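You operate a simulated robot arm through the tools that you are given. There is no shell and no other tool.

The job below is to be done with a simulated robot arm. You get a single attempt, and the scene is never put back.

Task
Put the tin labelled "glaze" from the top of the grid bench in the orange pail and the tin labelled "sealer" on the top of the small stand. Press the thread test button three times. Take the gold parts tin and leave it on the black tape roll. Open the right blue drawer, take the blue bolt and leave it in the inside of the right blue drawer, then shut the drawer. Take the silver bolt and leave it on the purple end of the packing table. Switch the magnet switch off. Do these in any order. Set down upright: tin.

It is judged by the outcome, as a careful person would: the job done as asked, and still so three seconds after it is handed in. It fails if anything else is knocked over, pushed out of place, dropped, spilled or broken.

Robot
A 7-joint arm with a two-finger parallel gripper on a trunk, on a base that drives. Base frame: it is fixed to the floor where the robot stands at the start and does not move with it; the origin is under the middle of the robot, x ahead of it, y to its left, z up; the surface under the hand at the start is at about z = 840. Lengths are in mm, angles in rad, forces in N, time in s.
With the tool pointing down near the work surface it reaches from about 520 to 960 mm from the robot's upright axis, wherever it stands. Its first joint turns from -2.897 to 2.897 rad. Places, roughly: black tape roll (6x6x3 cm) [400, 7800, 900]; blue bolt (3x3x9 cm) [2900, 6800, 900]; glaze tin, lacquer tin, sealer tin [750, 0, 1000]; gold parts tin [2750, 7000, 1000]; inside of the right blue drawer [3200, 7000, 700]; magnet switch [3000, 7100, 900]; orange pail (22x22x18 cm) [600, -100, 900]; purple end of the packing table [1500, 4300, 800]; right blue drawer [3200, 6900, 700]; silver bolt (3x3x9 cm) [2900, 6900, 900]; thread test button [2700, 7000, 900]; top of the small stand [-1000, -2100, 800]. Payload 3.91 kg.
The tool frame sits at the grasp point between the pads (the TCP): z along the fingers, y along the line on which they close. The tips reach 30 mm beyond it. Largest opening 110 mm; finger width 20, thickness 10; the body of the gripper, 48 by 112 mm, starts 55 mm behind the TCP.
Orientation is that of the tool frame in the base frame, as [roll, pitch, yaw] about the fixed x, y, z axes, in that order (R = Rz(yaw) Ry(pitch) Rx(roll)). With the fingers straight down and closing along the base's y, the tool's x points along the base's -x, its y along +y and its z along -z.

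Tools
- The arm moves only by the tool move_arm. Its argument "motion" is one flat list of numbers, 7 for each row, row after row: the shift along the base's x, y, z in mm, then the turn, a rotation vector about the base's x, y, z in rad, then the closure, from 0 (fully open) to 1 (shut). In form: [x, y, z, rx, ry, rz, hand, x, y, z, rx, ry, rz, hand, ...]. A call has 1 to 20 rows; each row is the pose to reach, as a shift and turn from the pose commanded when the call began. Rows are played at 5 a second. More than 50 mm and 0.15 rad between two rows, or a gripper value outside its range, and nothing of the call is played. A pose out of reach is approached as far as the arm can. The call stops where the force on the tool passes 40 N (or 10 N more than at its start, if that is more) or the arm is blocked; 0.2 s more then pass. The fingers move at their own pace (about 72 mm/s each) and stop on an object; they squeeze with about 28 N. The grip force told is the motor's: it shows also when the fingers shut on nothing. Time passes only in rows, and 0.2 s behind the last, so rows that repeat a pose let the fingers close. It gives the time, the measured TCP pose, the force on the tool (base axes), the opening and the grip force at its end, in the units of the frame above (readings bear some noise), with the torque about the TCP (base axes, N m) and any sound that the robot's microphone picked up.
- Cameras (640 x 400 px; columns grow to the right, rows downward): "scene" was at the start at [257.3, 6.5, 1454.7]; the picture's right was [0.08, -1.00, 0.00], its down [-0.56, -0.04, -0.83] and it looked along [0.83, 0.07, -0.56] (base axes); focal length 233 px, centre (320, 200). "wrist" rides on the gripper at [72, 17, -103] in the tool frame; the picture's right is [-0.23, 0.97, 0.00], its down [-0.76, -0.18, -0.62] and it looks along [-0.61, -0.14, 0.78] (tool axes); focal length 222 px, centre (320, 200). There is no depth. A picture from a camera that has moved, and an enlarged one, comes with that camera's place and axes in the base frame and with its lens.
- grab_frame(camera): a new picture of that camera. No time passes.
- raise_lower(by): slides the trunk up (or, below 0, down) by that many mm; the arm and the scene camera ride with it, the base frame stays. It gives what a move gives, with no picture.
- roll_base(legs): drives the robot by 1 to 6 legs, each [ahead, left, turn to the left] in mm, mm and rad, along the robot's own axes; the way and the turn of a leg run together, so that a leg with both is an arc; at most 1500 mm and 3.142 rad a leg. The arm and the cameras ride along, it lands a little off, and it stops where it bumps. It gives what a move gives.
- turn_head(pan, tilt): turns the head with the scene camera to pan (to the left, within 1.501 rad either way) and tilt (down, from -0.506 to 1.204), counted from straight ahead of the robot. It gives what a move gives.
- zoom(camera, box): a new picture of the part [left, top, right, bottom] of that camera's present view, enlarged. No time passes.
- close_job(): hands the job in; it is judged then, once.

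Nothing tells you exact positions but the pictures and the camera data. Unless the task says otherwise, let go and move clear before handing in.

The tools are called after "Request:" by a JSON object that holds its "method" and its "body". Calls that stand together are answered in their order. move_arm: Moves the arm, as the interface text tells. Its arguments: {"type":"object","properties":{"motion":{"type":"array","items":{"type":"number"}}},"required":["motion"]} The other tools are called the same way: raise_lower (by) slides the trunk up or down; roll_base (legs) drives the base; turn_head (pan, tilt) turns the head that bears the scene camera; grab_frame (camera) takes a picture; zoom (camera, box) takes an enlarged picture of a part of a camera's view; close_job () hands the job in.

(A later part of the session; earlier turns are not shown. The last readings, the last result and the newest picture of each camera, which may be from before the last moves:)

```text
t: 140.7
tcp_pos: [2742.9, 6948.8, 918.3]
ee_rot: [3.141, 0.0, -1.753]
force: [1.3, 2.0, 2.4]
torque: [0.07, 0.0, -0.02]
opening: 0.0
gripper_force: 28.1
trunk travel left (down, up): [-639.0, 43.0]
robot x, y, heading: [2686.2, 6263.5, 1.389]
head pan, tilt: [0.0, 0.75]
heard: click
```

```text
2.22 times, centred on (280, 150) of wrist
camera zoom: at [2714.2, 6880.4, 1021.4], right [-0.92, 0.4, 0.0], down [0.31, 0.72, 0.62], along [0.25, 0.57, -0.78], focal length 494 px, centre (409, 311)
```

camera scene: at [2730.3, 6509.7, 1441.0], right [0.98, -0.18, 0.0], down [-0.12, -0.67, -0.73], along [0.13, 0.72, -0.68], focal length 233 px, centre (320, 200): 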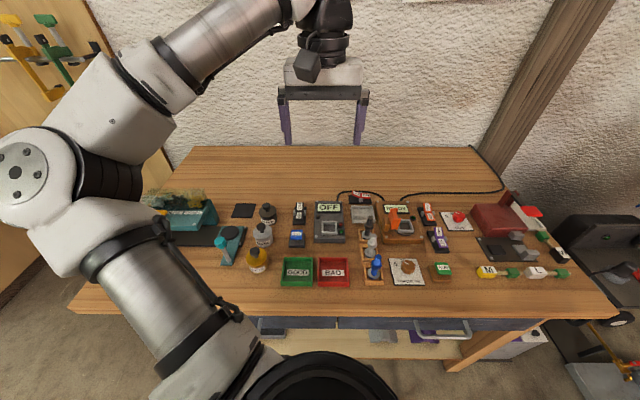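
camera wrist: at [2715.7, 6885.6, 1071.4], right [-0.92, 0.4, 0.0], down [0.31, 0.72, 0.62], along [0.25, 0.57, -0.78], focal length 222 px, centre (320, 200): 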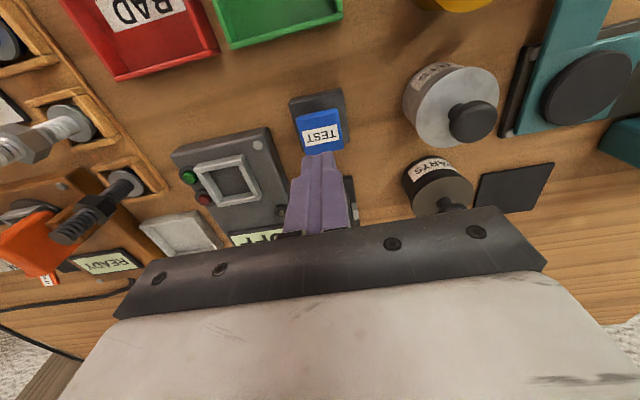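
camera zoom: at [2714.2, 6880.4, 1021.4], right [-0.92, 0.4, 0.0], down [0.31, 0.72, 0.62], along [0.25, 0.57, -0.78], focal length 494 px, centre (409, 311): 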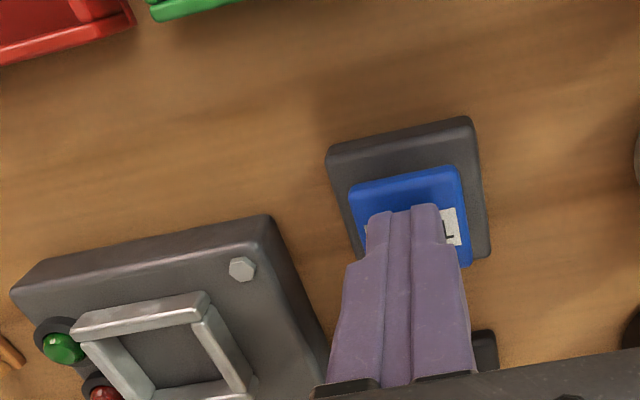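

One click heard — that is the first press. I'll raise to release the button fully.

Request:
{"method": "move_arm", "body": {"motion": [0, 0, 10, 0, 0, 0, 1, 0, 0, 25, 0, 0, 0, 1, 0, 0, 25, 0, 0, 0, 1]}}

Request:
{"method": "zoom", "body": {"camera": "scene", "box": [270, 180, 400, 260]}}

Request:
{"method": "move_arm", "body": {"motion": [0, 0, -8, 0, 0, 0, 1, 0, 0, -16, 0, 0, 0, 1, 0, 0, -22, 0, 0, 0, 1, 0, 0, -25, 0, 0, 0, 1]}}

```text
t: 141.5
tcp_pos: [2742.4, 6949.8, 941.9]
ee_rot: [-3.14, -0.003, -1.753]
force: [0.3, -0.4, 0.6]
torque: [0.0, -0.03, 0.0]
opening: 0.2
gripper_force: 28.2
trunk travel left (down, up): [-639.0, 43.0]
robot x, y, heading: [2687.3, 6261.1, 1.39]
head pan, tilt: [0.0, 0.75]
```

```text
4.92 times, centred on (335, 220) of scene
camera zoom: at [2730.2, 6509.8, 1440.9], right [0.98, -0.18, 0.0], down [-0.12, -0.67, -0.73], along [0.13, 0.72, -0.68], focal length 1146 px, centre (246, 102)
```

zoom: 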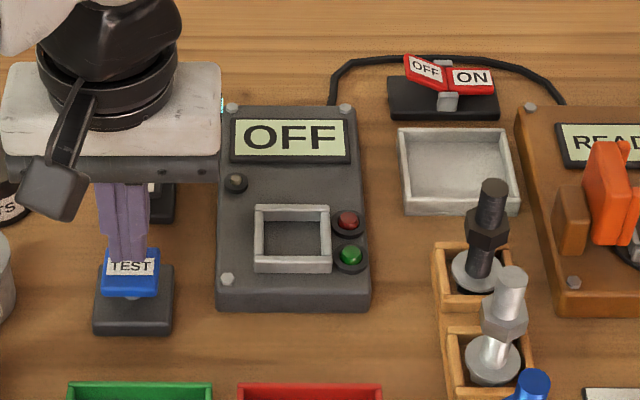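

```text
t: 142.5
tcp_pos: [2743.3, 6949.2, 919.2]
ee_rot: [3.141, 0.0, -1.753]
force: [-1.2, 0.2, 2.4]
torque: [0.01, 0.06, 0.0]
opening: 0.1
gripper_force: 28.6
trunk travel left (down, up): [-639.0, 43.0]
robot x, y, heading: [2686.2, 6257.4, 1.387]
head pan, tilt: [0.0, 0.75]
heard: click
```

Second click heard. I'll release and press once more for the third.

Request:
{"method": "move_arm", "body": {"motion": [0, 0, 10, 0, 0, 0, 1, 0, 0, 25, 0, 0, 0, 1, 0, 0, 25, 0, 0, 0, 1]}}

Request:
{"method": "move_arm", "body": {"motion": [0, 0, -8, 0, 0, 0, 1, 0, 0, -16, 0, 0, 0, 1, 0, 0, -22, 0, 0, 0, 1, 0, 0, -25, 0, 0, 0, 1]}}

```text
t: 143.3
tcp_pos: [2744.5, 6950.0, 944.7]
ee_rot: [-3.139, 0.0, -1.753]
force: [0.7, -0.7, 0.0]
torque: [0.0, -0.01, 0.02]
opening: 0.0
gripper_force: 28.1
trunk travel left (down, up): [-639.0, 43.0]
robot x, y, heading: [2680.5, 6261.3, 1.385]
head pan, tilt: [0.0, 0.75]
```

```text
t: 144.3
tcp_pos: [2743.2, 6948.4, 918.3]
ee_rot: [-3.141, -0.001, -1.753]
force: [0.3, -2.1, 1.2]
torque: [-0.04, -0.01, 0.02]
opening: 0.0
gripper_force: 28.5
trunk travel left (down, up): [-639.0, 43.0]
robot x, y, heading: [2685.8, 6262.7, 1.39]
head pan, tilt: [0.0, 0.75]
heard: click
```

Three clicks — the button has been pressed three times. Next I'll lift and move over the raised OFF plate of the red magnet switch.

Request:
{"method": "move_arm", "body": {"motion": [0, 0, 30, 0, 0, 0, 1, 0, 0, 75, 0, 0, 0, 1, 0, 0, 120, 0, 0, 0, 1, 40, 26, 125, 0, 0, 0, 1, 80, 52, 125, 0, 0, 0, 1, 120, 80, 125, 0, 0, 0, 1, 160, 108, 125, 0, 0, 0, 1, 200, 136, 125, 0, 0, 0, 1, 222, 153, 110, 0, 0, 0, 1, 222, 153, 70, 0, 0, 0, 1, 222, 153, 40, 0, 0, 0, 1, 222, 153, 40, 0, 0, 0, 1]}}

Request:
{"method": "grab_frame", "body": {"camera": "wrist"}}

Request:
{"method": "zoom", "body": {"camera": "scene", "box": [290, 140, 450, 260]}}

```text
t: 146.9
tcp_pos: [2966.7, 7107.0, 954.2]
ee_rot: [3.141, 0.0, -1.753]
force: [0.0, -0.1, -0.6]
torque: [0.01, -0.03, 0.0]
opening: 0.0
gripper_force: 28.3
trunk travel left (down, up): [-639.0, 43.0]
robot x, y, heading: [2682.4, 6263.5, 1.387]
head pan, tilt: [0.0, 0.75]
```

```text
taken
camera wrist: at [2938.9, 7037.3, 1058.4], right [-0.92, 0.4, 0.0], down [0.31, 0.72, 0.62], along [0.25, 0.57, -0.78], focal length 222 px, centre (320, 200)
```

wrist: 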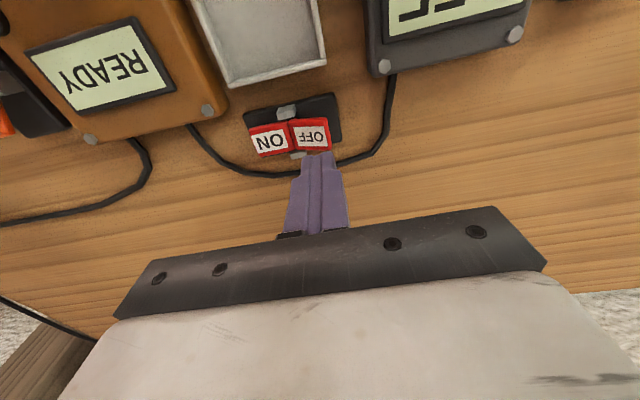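

```text
3.33 times, centred on (370, 200) of scene
camera zoom: at [2730.2, 6509.6, 1441.0], right [0.98, -0.18, 0.0], down [-0.12, -0.67, -0.73], along [0.13, 0.72, -0.68], focal length 776 px, centre (153, 200)
```

zoom: 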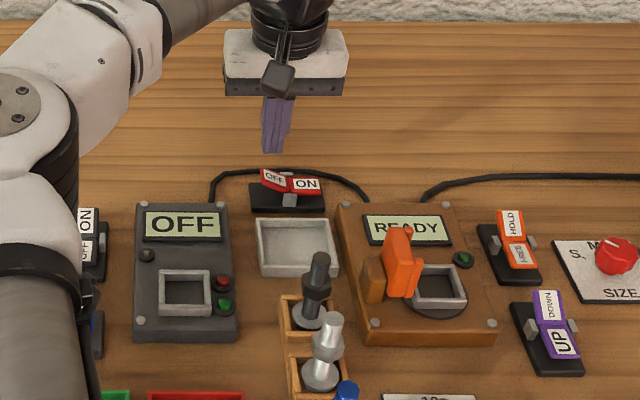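

The fingertips are above the OFF plate's outer end. I'll nudge 5 mm toward the robot and press down slowly.

Request:
{"method": "move_arm", "body": {"motion": [0, -5, -15, 0, 0, 0, 1, 0, -5, -28, 0, 0, 0, 1, 0, -5, -36, 0, 0, 0, 1, 0, -5, -42, 0, 0, 0, 1, 0, -5, -47, 0, 0, 0, 1, 0, -5, -51, 0, 0, 0, 1]}}

Request:
{"method": "zoom", "body": {"camera": "wrist", "box": [200, 60, 440, 240]}}

```text
t: 148.4
tcp_pos: [2966.3, 7099.8, 914.7]
ee_rot: [-3.137, 0.015, -1.753]
force: [-2.9, -5.8, 17.1]
torque: [-0.34, 0.14, -0.03]
opening: 0.0
gripper_force: 27.5
trunk travel left (down, up): [-639.0, 43.0]
robot x, y, heading: [2688.4, 6263.1, 1.385]
head pan, tilt: [0.0, 0.75]
stopped in row 6: the force on the tool passed its limit at 42 N (the readings are from after the stop); the commanded pose is now the measured one
```

```text
2.22 times, centred on (320, 150) of wrist
camera zoom: at [2936.7, 7029.3, 1017.4], right [-0.92, 0.4, 0.0], down [0.31, 0.71, 0.63], along [0.26, 0.58, -0.77], focal length 494 px, centre (320, 311)
```

zoom: 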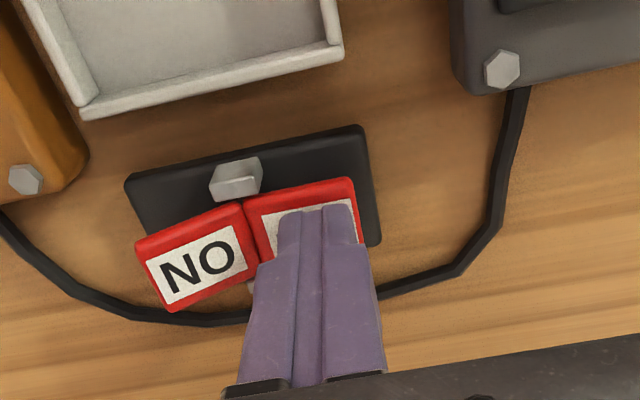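

The force limit was reached without a click. I'll lift and look at the switch state.

Request:
{"method": "move_arm", "body": {"motion": [0, 0, 15, 0, 0, 0, 1, 0, 0, 40, 0, 0, 0, 1, 0, 0, 60, 0, 0, 0, 1]}}

Request:
{"method": "zoom", "body": {"camera": "wrist", "box": [220, 60, 380, 180]}}

Request:
{"method": "zoom", "body": {"camera": "scene", "box": [340, 180, 400, 220]}}

```text
t: 149.2
tcp_pos: [2967.7, 7100.7, 973.7]
ee_rot: [-3.137, 0.011, -1.754]
force: [-1.0, -0.4, 0.6]
torque: [0.04, 0.02, 0.01]
opening: 0.0
gripper_force: 27.7
trunk travel left (down, up): [-639.0, 43.0]
robot x, y, heading: [2686.6, 6264.1, 1.387]
head pan, tilt: [0.0, 0.75]
```

```text
3.33 times, centred on (300, 120) of wrist
camera zoom: at [2937.3, 7030.1, 1075.7], right [-0.92, 0.4, 0.0], down [0.31, 0.71, 0.63], along [0.25, 0.58, -0.78], focal length 740 px, centre (387, 467)
```

zoom: 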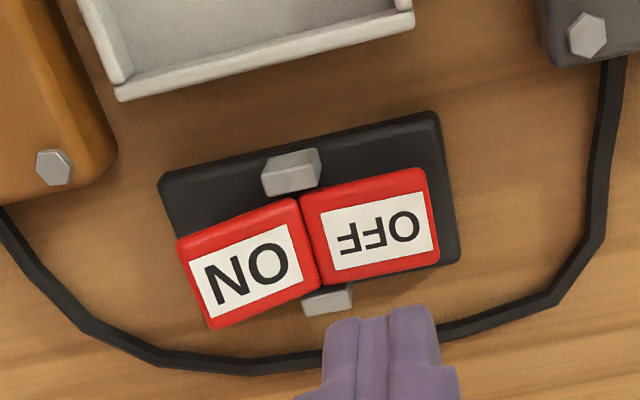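

```text
10.00 times, centred on (370, 200) of scene
camera zoom: at [2730.2, 6509.5, 1441.0], right [0.98, -0.18, 0.0], down [-0.12, -0.67, -0.73], along [0.13, 0.72, -0.68], focal length 2328 px, centre (-180, 200)
```

zoom: 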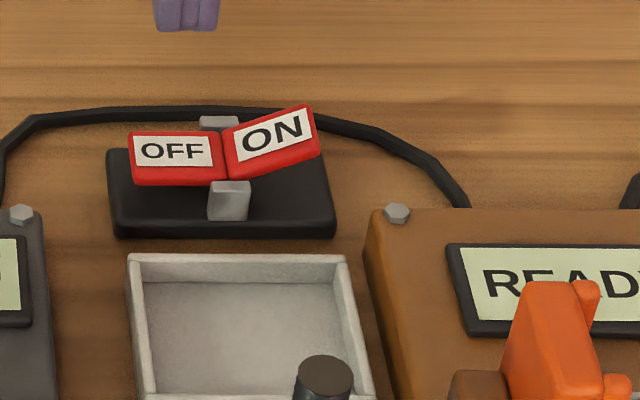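

The switch flipped: OFF is now pressed flat and ON raised. Next is the drawer; I'll raise and retract the arm, then back the robot off and line it up with the right drawer's handle (≈(3095, 6654, 747)).

Request:
{"method": "move_arm", "body": {"motion": [0, 0, 45, 0, 0, 0, 1, 0, 0, 90, 0, 0, 0, 1, -20, -35, 120, 0, 0, 0, 1, -42, -70, 140, 0, 0, 0, 1, -65, -108, 155, 0, 0, 0, 1, -88, -146, 165, 0, 0, 0, 1, -110, -184, 176, 0, 0, 0, 1, -133, -222, 176, 0, 0, 0, 1, -156, -260, 176, 0, 0, 0, 1, -178, -297, 176, 0, 0, 0, 1, -178, -297, 176, 0, 0, 0, 1]}}

Request:
{"method": "roll_base", "body": {"legs": [[-250, 0, 0], [0, -290, 0]]}}

Request:
{"method": "turn_head", "body": {"pan": 0.0, "tilt": 0.7}}

Request:
{"method": "grab_frame", "body": {"camera": "scene"}}

Request:
{"method": "grab_frame", "body": {"camera": "wrist"}}

```text
refused: row 3 steps farther than a row can; nothing moved
```

```text
t: 153.4
tcp_pos: [3203.5, 6813.7, 972.4]
ee_rot: [-3.136, 0.009, -1.747]
force: [0.3, 0.5, -0.7]
torque: [0.02, 0.0, 0.01]
opening: 0.0
gripper_force: 28.0
trunk travel left (down, up): [-639.0, 43.0]
robot x, y, heading: [2925.4, 5974.2, 1.391]
head pan, tilt: [0.0, 0.75]
```

```text
t: 154.0
tcp_pos: [3202.8, 6813.8, 973.7]
ee_rot: [-3.136, 0.009, -1.748]
force: [-0.3, 0.0, -0.1]
torque: [-0.01, -0.03, 0.01]
opening: 0.0
gripper_force: 27.7
trunk travel left (down, up): [-639.0, 43.0]
robot x, y, heading: [2928.1, 5972.6, 1.393]
head pan, tilt: [0.0, 0.7]
```

```text
taken
camera scene: at [2969.6, 6224.1, 1445.2], right [0.98, -0.18, 0.0], down [-0.11, -0.63, -0.76], along [0.14, 0.75, -0.64], focal length 233 px, centre (320, 200)
```

scene: 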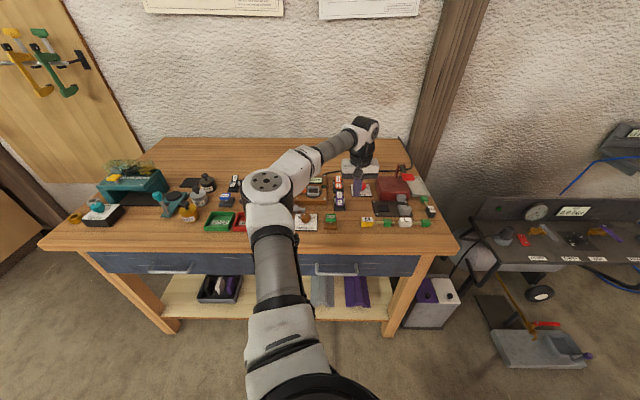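

```text
taken
camera wrist: at [3174.3, 6743.5, 1075.4], right [-0.92, 0.4, 0.0], down [0.31, 0.71, 0.63], along [0.25, 0.58, -0.78], focal length 222 px, centre (320, 200)
```

wrist: 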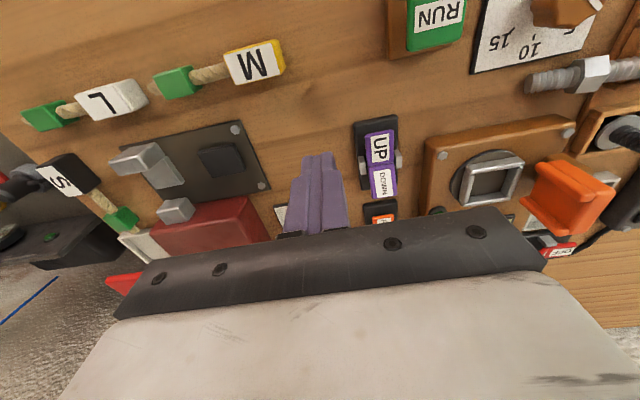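

The arm move was refused (one step too long) but the base then moved with the arm still low — I must check whether the bolts were touched. Zooming in on the rack.

Request:
{"method": "zoom", "body": {"camera": "wrist", "box": [460, 0, 640, 280]}}

Request:
{"method": "zoom", "body": {"camera": "scene", "box": [180, 150, 440, 260]}}

```text
1.43 times, centred on (550, 140) of wrist
camera zoom: at [3174.3, 6743.5, 1075.4], right [-0.92, 0.4, 0.0], down [0.31, 0.71, 0.63], along [0.25, 0.58, -0.78], focal length 317 px, centre (-9, 286)
```

zoom: 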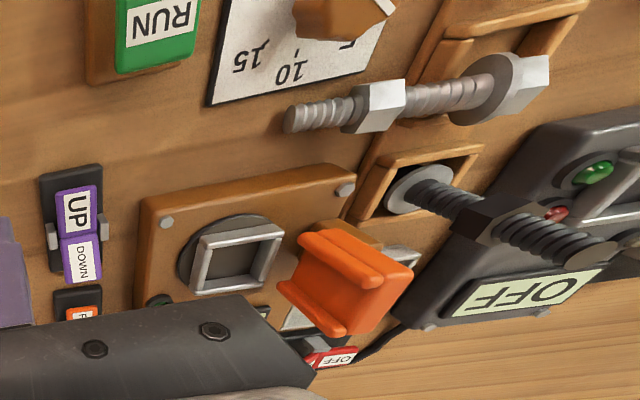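

```text
2.46 times, centred on (310, 205) of scene
camera zoom: at [2969.6, 6224.1, 1445.2], right [0.98, -0.18, 0.0], down [-0.11, -0.63, -0.76], along [0.14, 0.75, -0.64], focal length 573 px, centre (345, 188)
```

zoom: 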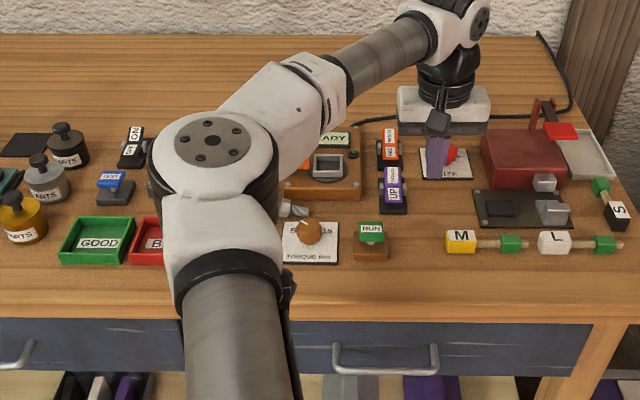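

The silver bolt was tipped over in its rack by the low fingertips (black bolt and everything else look in place). It is still there to be taken. From now on I'll confirm each arm move first; now I raise and retract the arm.

Request:
{"method": "move_arm", "body": {"motion": [0, 0, 45, 0, 0, 0, 1, 0, 0, 90, 0, 0, 0, 1, 0, 0, 135, 0, 0, 0, 1, 0, 0, 175, 0, 0, 0, 1, -15, -37, 190, 0, 0, 0, 1, -30, -74, 200, 0, 0, 0, 1, -45, -111, 200, 0, 0, 0, 1, -60, -148, 200, 0, 0, 0, 1, -75, -185, 200, 0, 0, 0, 1, -90, -222, 200, 0, 0, 0, 1, -105, -260, 200, 0, 0, 0, 1, -122, -299, 200, 0, 0, 0, 1, -122, -299, 200, 0, 0, 0, 1]}}

Request:
{"method": "grab_frame", "body": {"camera": "wrist"}}

Request:
{"method": "grab_frame", "body": {"camera": "scene"}}

```text
t: 156.8
tcp_pos: [3079.5, 6514.0, 1171.4]
ee_rot: [-3.137, 0.008, -1.746]
force: [-0.1, 0.2, 0.2]
torque: [0.02, 0.0, -0.05]
opening: 0.2
gripper_force: 28.0
trunk travel left (down, up): [-639.0, 43.0]
robot x, y, heading: [2927.8, 5972.3, 1.385]
head pan, tilt: [0.0, 0.7]
```

```text
taken
camera wrist: at [3051.5, 6445.2, 1273.5], right [-0.92, 0.39, 0.0], down [0.3, 0.71, 0.63], along [0.25, 0.58, -0.78], focal length 222 px, centre (320, 200)
```

wrist: 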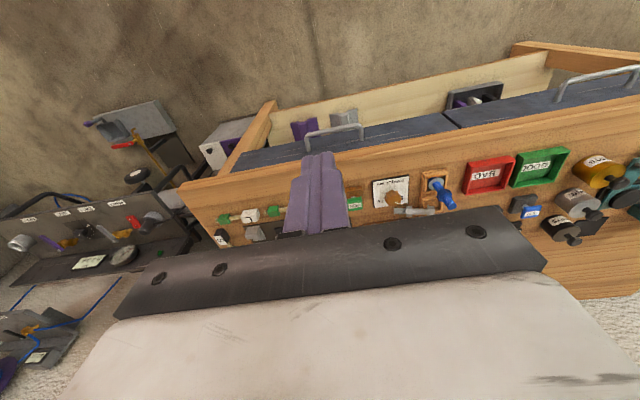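

```text
taken
camera scene: at [2969.8, 6224.4, 1445.1], right [0.98, -0.18, 0.0], down [-0.11, -0.63, -0.76], along [0.14, 0.75, -0.64], focal length 233 px, centre (320, 200)
```

scene: 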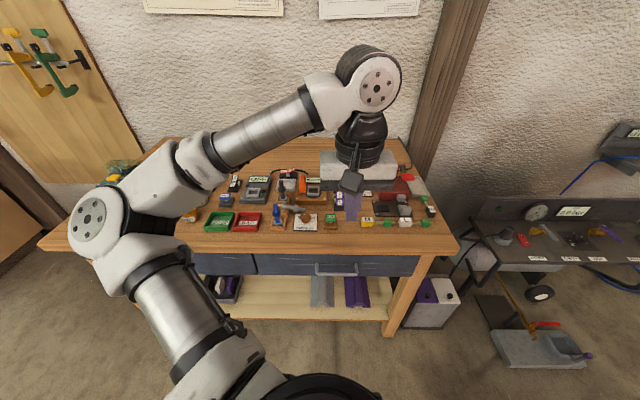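

Request:
{"method": "zoom", "body": {"camera": "wrist", "box": [200, 80, 500, 250]}}

Request:
{"method": "zoom", "body": {"camera": "scene", "box": [240, 160, 340, 235]}}

Request:
{"method": "zoom", "body": {"camera": "scene", "box": [260, 230, 440, 320]}}

```text
2.13 times, centred on (350, 165) of wrist
camera zoom: at [3051.5, 6445.2, 1273.5], right [-0.92, 0.39, 0.0], down [0.3, 0.71, 0.63], along [0.25, 0.58, -0.78], focal length 474 px, centre (256, 275)
```

zoom: 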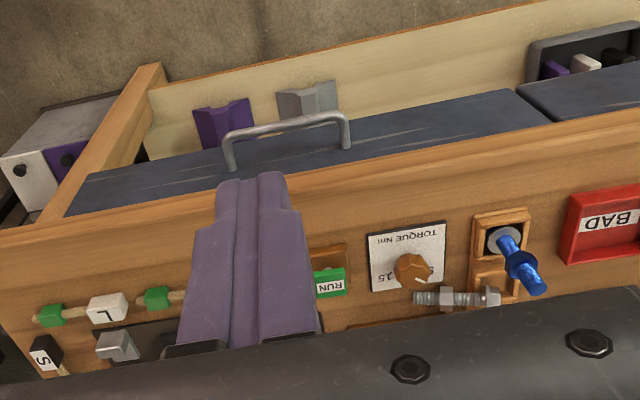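

```text
5.33 times, centred on (290, 198) of scene
camera zoom: at [2969.8, 6224.4, 1445.1], right [0.98, -0.18, 0.0], down [-0.11, -0.63, -0.76], along [0.14, 0.75, -0.64], focal length 1242 px, centre (480, 213)
```

zoom: 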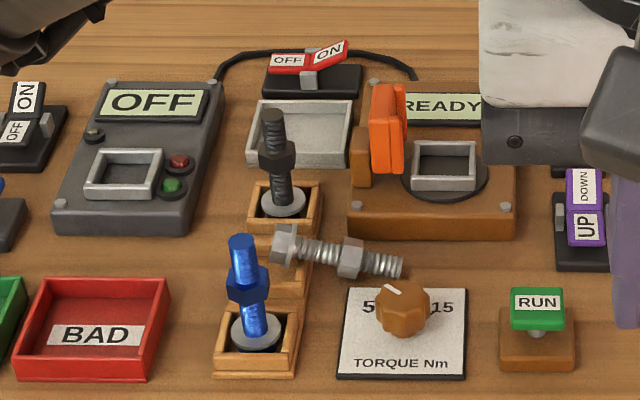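

```text
3.56 times, centred on (350, 275) of scene
camera zoom: at [2969.8, 6224.4, 1445.1], right [0.98, -0.18, 0.0], down [-0.11, -0.63, -0.76], along [0.14, 0.75, -0.64], focal length 828 px, centre (213, -67)
```

zoom: 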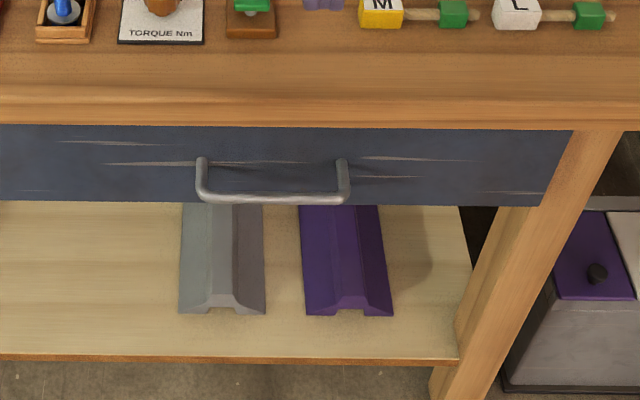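

The silver bolt rests across its rack compartment; blue and black stand. The right drawer handle's bar is at about (3102, 6647, 752). I'll now turn the hand a quarter turn, then tilt it to point forward so the fingers can close vertically on the bar.

Request:
{"method": "move_arm", "body": {"motion": [0, 8, -8, 0, 0, 0.14, 0.6, 0, 16, -16, 0, 0, 0.28, 0.3, 0, 24, -24, 0, 0, 0.42, 0.3, 0, 32, -32, 0, 0, 0.56, 0.3, 0, 40, -40, 0, 0, 0.7, 0.3, 0, 48, -48, 0, 0, 0.84, 0.3, 0, 56, -56, 0, 0, 0.98, 0.3, 0, 64, -64, 0, 0, 1.12, 0.3, 0, 72, -72, 0, 0, 1.26, 0.3, 0, 80, -80, 0, 0, 1.4, 0.3, 0, 80, -80, 0, 0, 1.54, 0.3, 0, 80, -80, 0, 0, 1.57, 0.3, 0, 80, -80, 0, 0, 1.57, 0.3]}}

```text
t: 159.6
tcp_pos: [3080.4, 6595.4, 1092.9]
ee_rot: [-3.136, 0.01, -0.176]
force: [0.3, 0.7, -0.6]
torque: [-0.01, 0.01, -0.02]
opening: 76.8
gripper_force: 0.0
trunk travel left (down, up): [-639.0, 43.0]
robot x, y, heading: [2926.4, 5971.8, 1.389]
head pan, tilt: [0.0, 0.7]
```

Yaw done. Now I'll tilt the hand forward in small steps.

Request:
{"method": "move_arm", "body": {"motion": [0, 0, 0, 0.1376, -0.0258, 0, 0.3, 0, 0, 0, 0.2752, -0.0515, 0, 0.3, 0, 0, 0, 0.4128, -0.0773, 0, 0.3, 0, 0, 0, 0.5504, -0.1031, 0, 0.3, 0, 0, 0, 0.688, -0.1288, 0, 0.3, 0, 0, 0, 0.8256, -0.1546, 0, 0.3, 0, 0, 0, 0.8256, -0.1546, 0, 0.3]}}

Request:
{"method": "grab_frame", "body": {"camera": "scene"}}

```text
t: 161.2
tcp_pos: [3082.9, 6597.9, 1094.6]
ee_rot: [-2.296, 0.001, -0.174]
force: [-0.4, -0.7, 0.2]
torque: [0.0, 0.03, 0.03]
opening: 76.9
gripper_force: 0.1
out of reach, approached as far as the arm can: row 6, 7
trunk travel left (down, up): [-639.0, 43.0]
robot x, y, heading: [2925.8, 5971.2, 1.393]
head pan, tilt: [0.0, 0.7]
```

```text
taken
camera scene: at [2969.6, 6224.1, 1445.2], right [0.98, -0.18, 0.0], down [-0.11, -0.63, -0.76], along [0.14, 0.75, -0.64], focal length 233 px, centre (320, 200)
```

scene: 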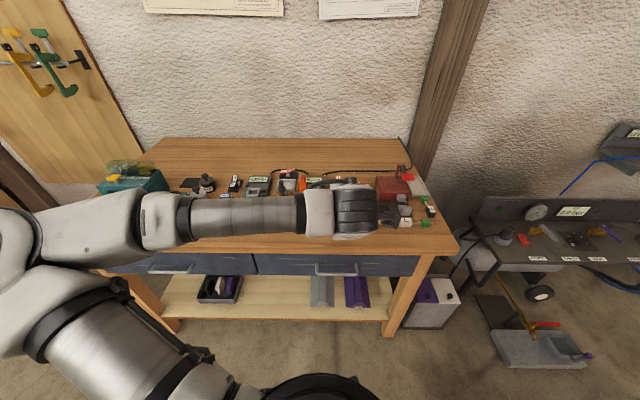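

The tilt reached about 48° forward-down, which suits hooking the bar. I'll close the fingers to ~35 mm and lower in front of the bench to a point 90 mm short of the handle.

Request:
{"method": "move_arm", "body": {"motion": [2, -5, -40, 0, 0, 0, 0.68, 4, -12, -80, 0, 0, 0, 0.68, 6, -17, -120, 0, 0, 0, 0.68, 7, -17, -160, 0, 0, 0, 0.68, 7, -17, -200, 0, 0, 0, 0.68, 7, -17, -240, 0, 0, 0, 0.68, 7, -17, -280, 0, 0, 0, 0.68, 7, -17, -280, 0, 0, 0, 0.68]}}

Request:
{"method": "grab_frame", "body": {"camera": "scene"}}

Request:
{"method": "grab_frame", "body": {"camera": "wrist"}}

```text
t: 163.0
tcp_pos: [3099.5, 6584.3, 822.8]
ee_rot: [-2.301, 0.005, -0.168]
force: [-1.0, 0.0, -0.4]
torque: [0.0, -0.02, -0.02]
opening: 34.7
gripper_force: 0.0
out of reach, approached as far as the arm can: row 1, 2, 3, 4, 5, 7, 8
trunk travel left (down, up): [-639.0, 43.0]
robot x, y, heading: [2928.5, 5971.0, 1.392]
head pan, tilt: [0.0, 0.7]
```

```text
taken
camera scene: at [2968.2, 6224.4, 1445.2], right [0.98, -0.18, 0.0], down [-0.11, -0.63, -0.76], along [0.14, 0.75, -0.64], focal length 233 px, centre (320, 200)
```

scene: 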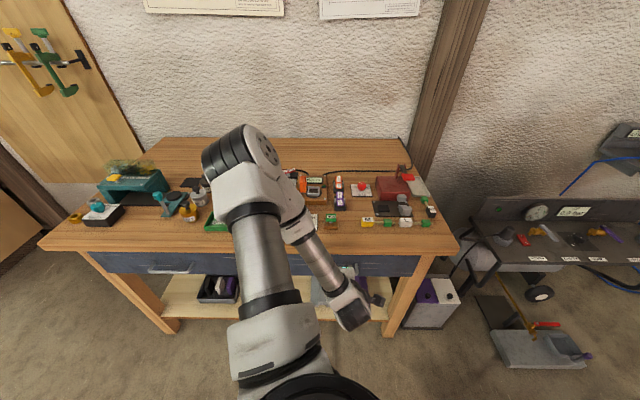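

```text
taken
camera wrist: at [3157.4, 6484.2, 878.7], right [-0.34, -0.6, -0.72], down [-0.81, -0.21, 0.55], along [-0.49, 0.77, -0.41], focal length 222 px, centre (320, 200)
```

wrist: 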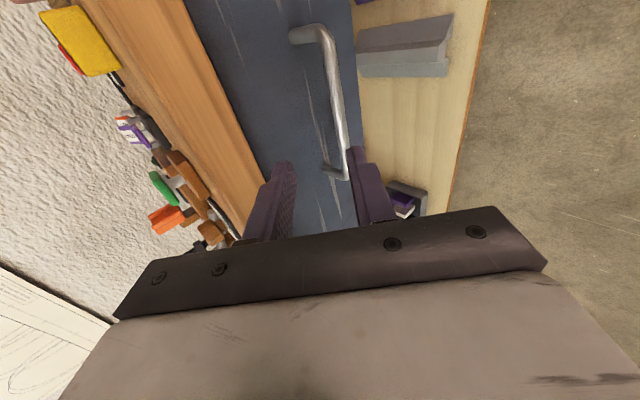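

The hand keeps its tilt and the handle's bar lies between the two fingers' line, slightly to the lower side. I'll approach about half way with a small correction and look again.

Request:
{"method": "move_arm", "body": {"motion": [5, 5, -15, 0, 0, 0, 0.68, 12, 16, -30, 0, 0, 0, 0.68, 16, 26, -38, 0, 0, 0, 0.68, 16, 26, -38, 0, 0, 0, 0.68]}}

Request:
{"method": "grab_frame", "body": {"camera": "wrist"}}

Request:
{"method": "zoom", "body": {"camera": "scene", "box": [260, 220, 440, 340]}}

```text
t: 164.0
tcp_pos: [3121.9, 6607.9, 787.4]
ee_rot: [-2.3, 0.005, -0.17]
force: [0.3, -0.3, 0.3]
torque: [0.03, 0.01, -0.03]
opening: 35.3
gripper_force: 0.1
out of reach, approached as far as the arm can: row 1, 2, 3, 4
trunk travel left (down, up): [-639.0, 43.0]
robot x, y, heading: [2930.1, 5974.5, 1.39]
head pan, tilt: [0.0, 0.7]
```

```text
taken
camera wrist: at [3180.5, 6507.9, 843.9], right [-0.34, -0.6, -0.72], down [-0.81, -0.21, 0.55], along [-0.49, 0.77, -0.41], focal length 222 px, centre (320, 200)
```

wrist: 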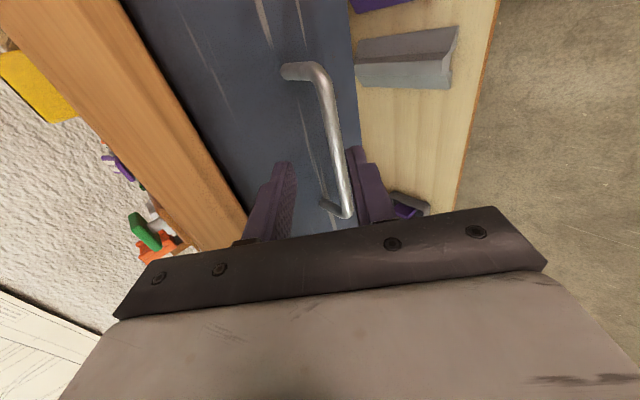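

```text
3.33 times, centred on (350, 280) of scene
camera zoom: at [2969.7, 6224.1, 1445.2], right [0.98, -0.18, 0.0], down [-0.11, -0.63, -0.76], along [0.14, 0.75, -0.64], focal length 776 px, centre (220, -67)
```

zoom: 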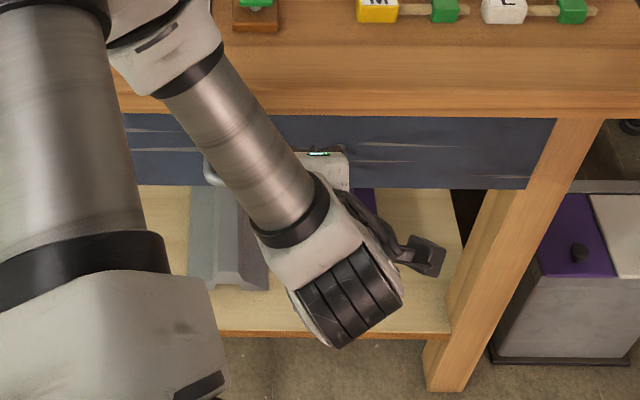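

The bar lies about 13 mm toward the lower finger from the hand's midline. I'll shift that way, advance 25 mm and check again.

Request:
{"method": "move_arm", "body": {"motion": [-1.5, -8.5, -9.7, 0, 0, 0, 0.68, 0, 0.5, -17.7, 0, 0, 0, 0.68, 1.6, 9.9, -26.4, 0, 0, 0, 0.68, 1.6, 9.9, -26.4, 0, 0, 0, 0.68]}}

Request:
{"method": "grab_frame", "body": {"camera": "wrist"}}

```text
t: 165.0
tcp_pos: [3135.8, 6618.2, 767.0]
ee_rot: [-2.3, 0.004, -0.169]
force: [-0.5, 1.1, 0.3]
torque: [0.0, -0.02, -0.01]
opening: 35.1
gripper_force: 0.1
out of reach, approached as far as the arm can: row 1, 2, 3, 4
trunk travel left (down, up): [-639.0, 43.0]
robot x, y, heading: [2925.3, 5977.3, 1.391]
head pan, tilt: [0.0, 0.7]
```

```text
taken
camera wrist: at [3193.1, 6518.6, 823.1], right [-0.34, -0.6, -0.72], down [-0.81, -0.21, 0.55], along [-0.49, 0.77, -0.41], focal length 222 px, centre (320, 200)
```

wrist: 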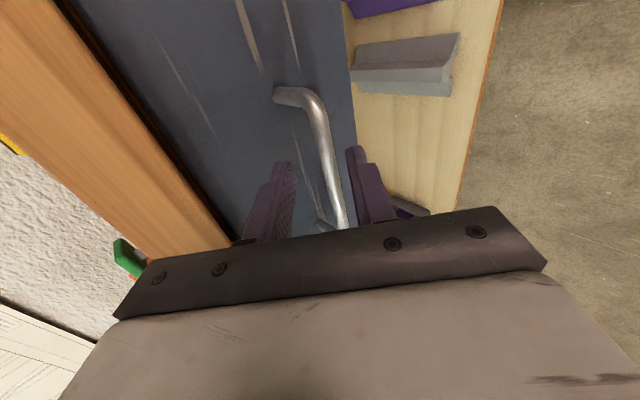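

The bar is now nearly centred between the fingers, but the arm itself is at its reach limit and drifts. I'll use the trunk (down 14) and base (ahead 9) for the last approach, then look.

Request:
{"method": "raise_lower", "body": {"by": -14}}

Request:
{"method": "roll_base", "body": {"legs": [[9, 0, 0]]}}

Request:
{"method": "grab_frame", "body": {"camera": "wrist"}}

```text
t: 165.6
tcp_pos: [3134.8, 6619.1, 752.7]
ee_rot: [-2.301, 0.005, -0.169]
force: [-0.2, -0.1, 0.1]
torque: [0.0, 0.04, 0.0]
opening: 35.2
gripper_force: 0.0
trunk travel left (down, up): [-625.0, 57.0]
robot x, y, heading: [2924.1, 5978.2, 1.392]
head pan, tilt: [0.0, 0.7]
```

```text
t: 166.4
tcp_pos: [3136.6, 6627.3, 753.1]
ee_rot: [-2.303, 0.006, -0.168]
force: [-0.2, -0.4, 0.1]
torque: [-0.01, -0.02, 0.01]
opening: 35.1
gripper_force: 0.1
trunk travel left (down, up): [-625.0, 57.0]
robot x, y, heading: [2928.1, 5983.1, 1.397]
head pan, tilt: [0.0, 0.7]
```

```text
taken
camera wrist: at [3194.6, 6527.8, 808.9], right [-0.34, -0.6, -0.72], down [-0.81, -0.21, 0.55], along [-0.49, 0.77, -0.41], focal length 222 px, centre (320, 200)
```

wrist: 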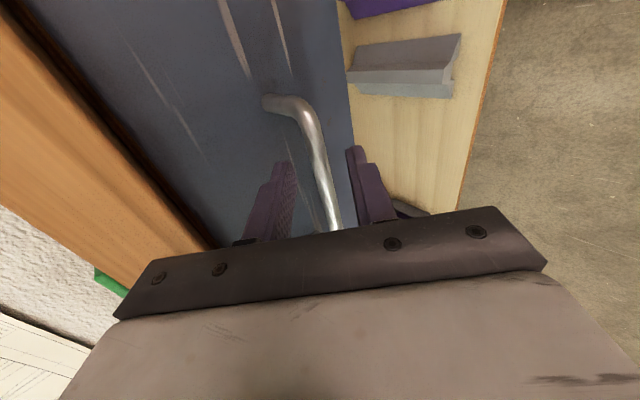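

The bar runs between the fingers. I'll close the grip in place.

Request:
{"method": "move_arm", "body": {"motion": [0, 0, 0, 0, 0, 0, 0.85, 0, 0, 0, 0, 0, 0, 1, 0, 0, 0, 0, 0, 0, 1, 0, 0, 0, 0, 0, 0, 1]}}

Request:
{"method": "grab_frame", "body": {"camera": "wrist"}}

```text
t: 167.4
tcp_pos: [3136.7, 6626.9, 753.5]
ee_rot: [-2.299, 0.004, -0.171]
force: [0.7, 0.3, 5.3]
torque: [0.2, 0.38, -0.12]
opening: 11.7
gripper_force: 45.2
trunk travel left (down, up): [-625.0, 57.0]
robot x, y, heading: [2929.8, 5978.9, 1.391]
head pan, tilt: [0.0, 0.7]
```

```text
taken
camera wrist: at [3194.6, 6527.5, 809.6], right [-0.34, -0.6, -0.72], down [-0.81, -0.21, 0.55], along [-0.49, 0.77, -0.41], focal length 222 px, centre (320, 200)
```

wrist: 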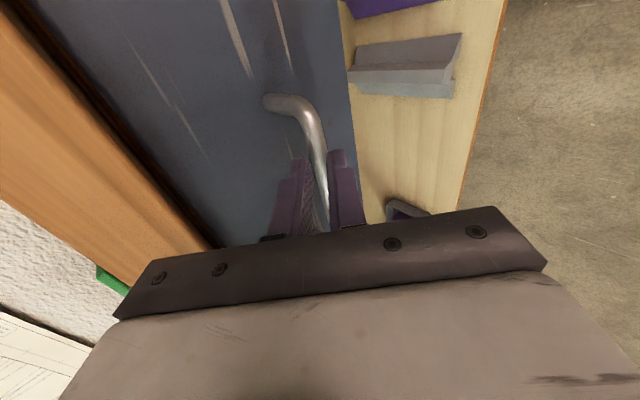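

The handle is gripped (11.7 mm). I'll pull by driving the base back 80 mm and check that the drawer follows.

Request:
{"method": "roll_base", "body": {"legs": [[-80, 0, 0]]}}

Request:
{"method": "grab_frame", "body": {"camera": "wrist"}}

Request:
{"method": "grab_frame", "body": {"camera": "scene"}}

```text
t: 168.4
tcp_pos: [3121.6, 6548.5, 754.1]
ee_rot: [-2.301, 0.006, -0.165]
force: [-14.6, 3.2, 6.9]
torque: [0.32, 0.48, 0.04]
opening: 11.6
gripper_force: 44.8
trunk travel left (down, up): [-625.0, 57.0]
robot x, y, heading: [2908.5, 5901.8, 1.393]
head pan, tilt: [0.0, 0.7]
```

```text
taken
camera wrist: at [3179.7, 6449.1, 809.5], right [-0.34, -0.6, -0.72], down [-0.8, -0.22, 0.55], along [-0.49, 0.77, -0.41], focal length 222 px, centre (320, 200)
```

wrist: 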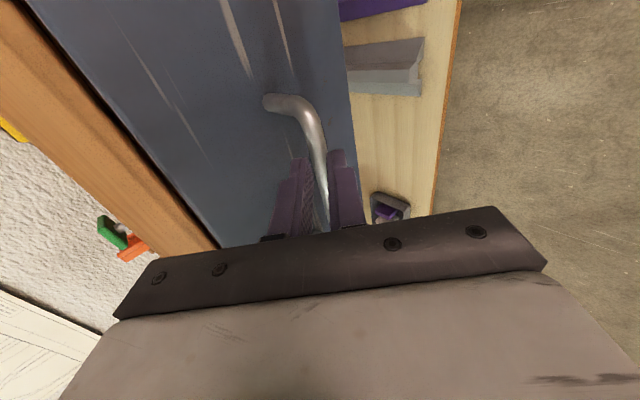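

```text
taken
camera scene: at [2956.4, 6153.6, 1431.4], right [0.98, -0.18, 0.0], down [-0.12, -0.63, -0.77], along [0.14, 0.75, -0.64], focal length 233 px, centre (320, 200)
```

scene: 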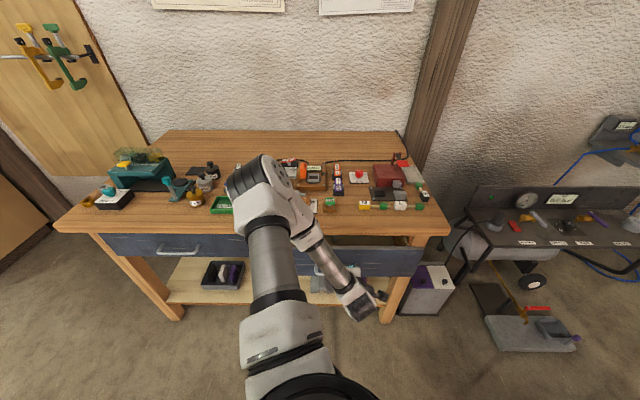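

The drawer is sliding open with the hand. A small sideways load shows, so I'll continue with a slight left correction.

Request:
{"method": "roll_base", "body": {"legs": [[-70, 3, 0]]}}

Request:
{"method": "roll_base", "body": {"legs": [[-70, 2, 0]]}}

Request:
{"method": "grab_frame", "body": {"camera": "scene"}}

Request:
{"method": "grab_frame", "body": {"camera": "wrist"}}

```text
t: 169.4
tcp_pos: [3108.7, 6482.8, 754.3]
ee_rot: [-2.301, 0.006, -0.168]
force: [5.7, -0.2, 5.9]
torque: [0.21, -0.06, -0.46]
opening: 11.9
gripper_force: 44.7
trunk travel left (down, up): [-625.0, 57.0]
robot x, y, heading: [2898.9, 5834.0, 1.395]
head pan, tilt: [0.0, 0.7]
```

```text
t: 170.4
tcp_pos: [3095.2, 6414.5, 753.8]
ee_rot: [-2.301, 0.005, -0.17]
force: [6.2, -0.9, 4.0]
torque: [0.18, -0.07, -0.41]
opening: 11.7
gripper_force: 44.7
trunk travel left (down, up): [-625.0, 57.0]
robot x, y, heading: [2882.7, 5769.6, 1.389]
head pan, tilt: [0.0, 0.7]
```

```text
taken
camera scene: at [2928.5, 6019.8, 1431.4], right [0.98, -0.18, 0.0], down [-0.12, -0.63, -0.77], along [0.14, 0.75, -0.64], focal length 233 px, centre (320, 200)
```

scene: 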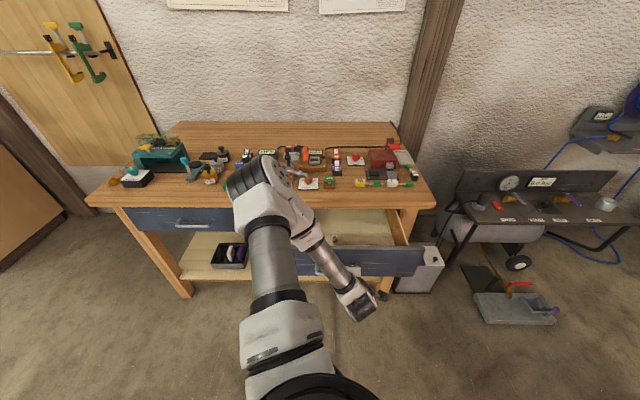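

```text
taken
camera wrist: at [3152.7, 6314.4, 809.6], right [-0.34, -0.6, -0.73], down [-0.81, -0.21, 0.55], along [-0.48, 0.77, -0.41], focal length 222 px, centre (320, 200)
```

wrist: 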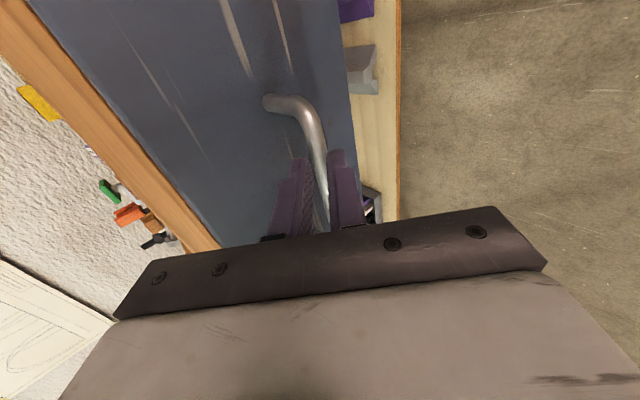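

The drawer is open about 220 mm. I'll release the handle and back the fingers out along the approach line.

Request:
{"method": "move_arm", "body": {"motion": [0, 0, 0, 0, 0, 0, 0.8, 0, 0, 0, 0, 0, 0, 0.65, 0, 0, 0, 0, 0, 0, 0.65, -1, -7, 7, 0, 0, 0, 0.65, -3, -15, 13, 0, 0, 0, 0.65, -4, -22, 20, 0, 0, 0, 0.65]}}

Request:
{"method": "grab_frame", "body": {"camera": "wrist"}}

Request:
{"method": "grab_frame", "body": {"camera": "scene"}}

```text
t: 171.8
tcp_pos: [3092.4, 6393.9, 774.0]
ee_rot: [-2.3, 0.005, -0.171]
force: [0.2, 0.1, 0.7]
torque: [0.03, 0.0, -0.01]
opening: 38.6
gripper_force: 0.1
trunk travel left (down, up): [-625.0, 57.0]
robot x, y, heading: [2884.1, 5768.3, 1.389]
head pan, tilt: [0.0, 0.7]
```

```text
taken
camera wrist: at [3149.4, 6293.1, 829.5], right [-0.34, -0.6, -0.73], down [-0.81, -0.21, 0.55], along [-0.48, 0.77, -0.41], focal length 222 px, centre (320, 200)
```

wrist: 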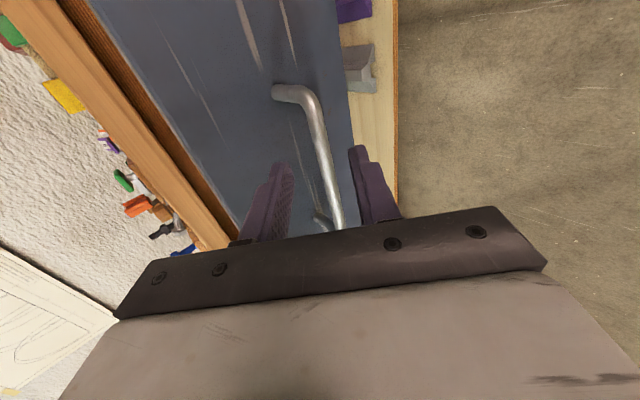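

```text
taken
camera scene: at [2928.1, 6020.6, 1431.2], right [0.98, -0.18, 0.0], down [-0.12, -0.63, -0.77], along [0.14, 0.75, -0.64], focal length 233 px, centre (320, 200)
```

scene: 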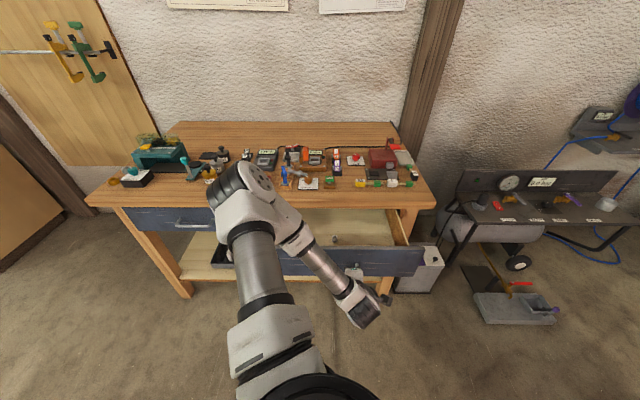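

The fingers are coming out cleanly. I'll continue backing out and up, in modest steps.

Request:
{"method": "move_arm", "body": {"motion": [-2, -15, 13, 0, 0, 0, 0.65, -4, -29, 27, 0, 0, 0, 0.65, -6, -44, 45, 0, 0, 0, 0.65, -8, -58, 70, 0, 0, 0, 0.65, -8, -58, 105, 0, 0, 0, 0.65, -8, -58, 145, 0, 0, 0, 0.65, -8, -58, 185, 0, 0, 0, 0.65, -8, -58, 225, 0, 0, 0, 0.65, -8, -58, 225, 0, 0, 0, 0.65]}}

Request:
{"method": "grab_frame", "body": {"camera": "scene"}}

```text
t: 173.8
tcp_pos: [3112.5, 6378.6, 1004.3]
ee_rot: [-2.302, 0.005, -0.172]
force: [-0.3, 0.4, -0.1]
torque: [0.0, 0.04, 0.0]
opening: 38.3
gripper_force: 0.0
out of reach, approached as far as the arm can: row 4, 5, 6, 7, 8, 9
trunk travel left (down, up): [-625.0, 57.0]
robot x, y, heading: [2883.0, 5767.1, 1.392]
head pan, tilt: [0.0, 0.7]
```

```text
taken
camera scene: at [2928.4, 6021.1, 1431.1], right [0.98, -0.18, 0.0], down [-0.12, -0.63, -0.76], along [0.14, 0.75, -0.64], focal length 233 px, centre (320, 200)
```

scene: 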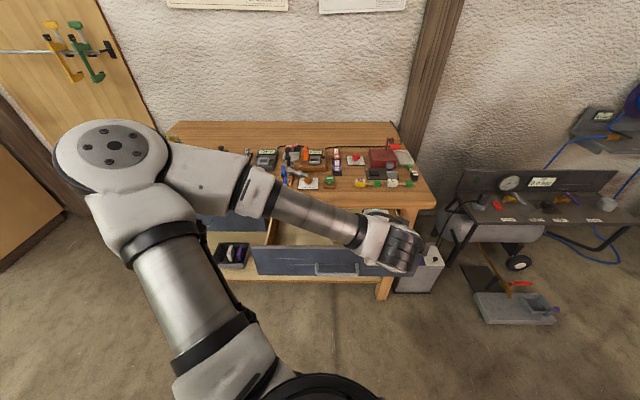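

Clear of the drawer. I'll level the hand back to pointing straight down while rising a little.

Request:
{"method": "move_arm", "body": {"motion": [-3, 0, 10, -0.1376, 0.0258, 0, 0.65, -6, 0, 20, -0.2752, 0.0515, 0, 0.65, -9, 0, 30, -0.4128, 0.0773, 0, 0.65, -12, 0, 40, -0.5504, 0.1031, 0, 0.65, -15, 0, 50, -0.688, 0.1288, 0, 0.65, -18, 0, 60, -0.8256, 0.1546, 0, 0.65, -18, 0, 60, -0.8256, 0.1546, 0, 0.65]}}

Request:
{"method": "grab_frame", "body": {"camera": "scene"}}

```text
t: 175.4
tcp_pos: [3096.2, 6378.1, 1065.9]
ee_rot: [3.14, 0.012, -0.179]
force: [-0.7, 0.4, -0.1]
torque: [-0.01, -0.01, -0.01]
opening: 38.1
gripper_force: 0.0
trunk travel left (down, up): [-625.0, 57.0]
robot x, y, heading: [2884.0, 5772.9, 1.386]
head pan, tilt: [0.0, 0.7]
```

```text
taken
camera scene: at [2928.2, 6020.5, 1431.2], right [0.98, -0.18, 0.0], down [-0.12, -0.63, -0.77], along [0.14, 0.75, -0.64], focal length 233 px, centre (320, 200)
```

scene: 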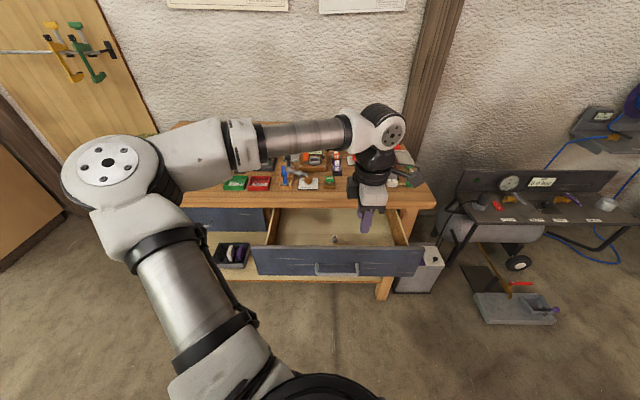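

The hand is vertical again above the open drawer. I'll zoom in on the drawer interior and the bolts.

Request:
{"method": "zoom", "body": {"camera": "scene", "box": [240, 195, 440, 290]}}

Request:
{"method": "zoom", "body": {"camera": "scene", "box": [210, 130, 350, 210]}}

Request:
{"method": "grab_frame", "body": {"camera": "wrist"}}

```text
3.20 times, centred on (340, 242) of scene
camera zoom: at [2928.2, 6020.5, 1431.2], right [0.98, -0.18, 0.0], down [-0.12, -0.63, -0.77], along [0.14, 0.75, -0.64], focal length 745 px, centre (256, 64)
```

zoom: 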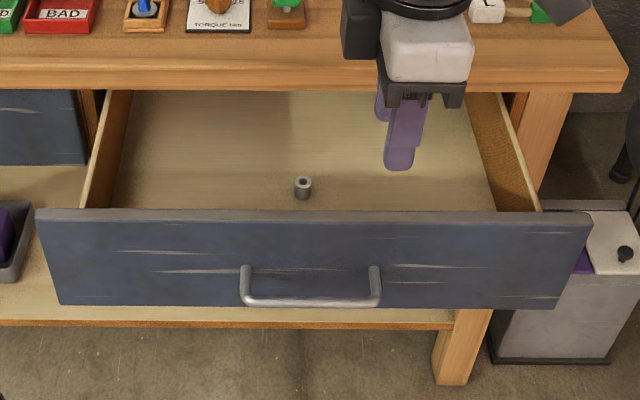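

```text
4.57 times, centred on (280, 170) of scene
camera zoom: at [2928.2, 6020.5, 1431.2], right [0.98, -0.18, 0.0], down [-0.12, -0.63, -0.77], along [0.14, 0.75, -0.64], focal length 1064 px, centre (503, 337)
```

zoom: 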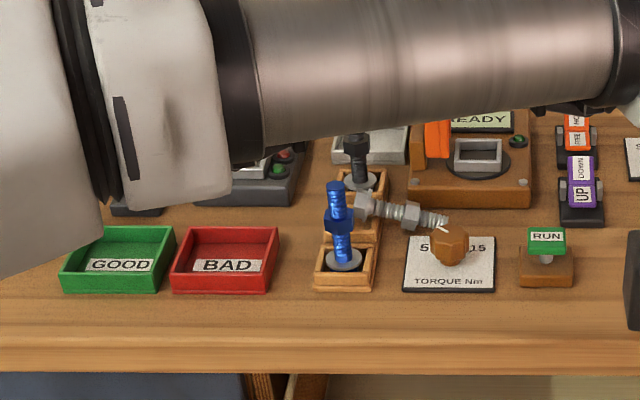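

```text
taken
camera wrist: at [3167.2, 6347.4, 1168.7], right [-0.4, -0.92, 0.0], down [-0.71, 0.31, 0.63], along [-0.58, 0.25, -0.77], focal length 222 px, centre (320, 200)
```

wrist: 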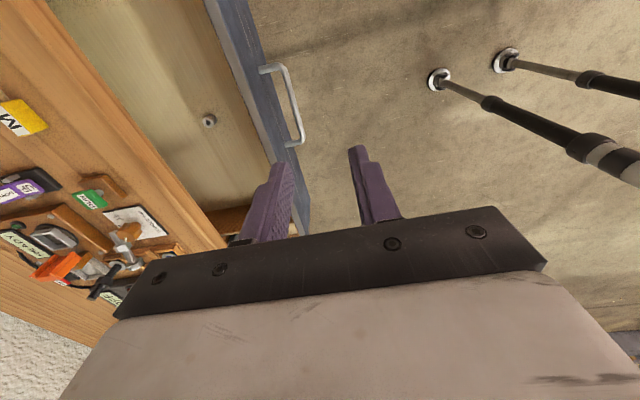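

There is a small metal socket inside the drawer's front-middle; I'll keep clear of it. Let me zoom the wrist view to measure the drawer.

Request:
{"method": "zoom", "body": {"camera": "wrist", "box": [60, 0, 340, 240]}}

```text
1.67 times, centred on (200, 120) of wrist
camera zoom: at [3167.2, 6347.4, 1168.7], right [-0.4, -0.92, 0.0], down [-0.71, 0.31, 0.63], along [-0.58, 0.25, -0.77], focal length 370 px, centre (520, 333)
```

zoom: 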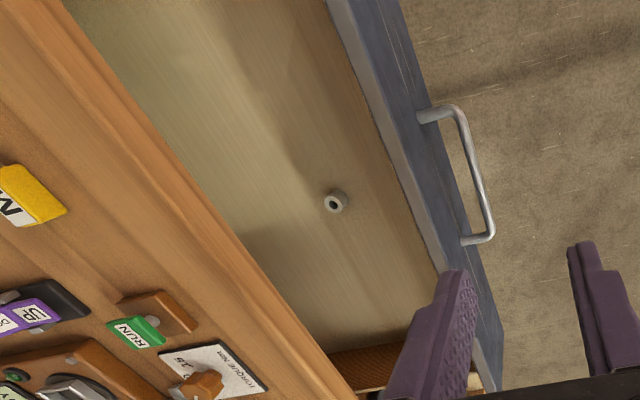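

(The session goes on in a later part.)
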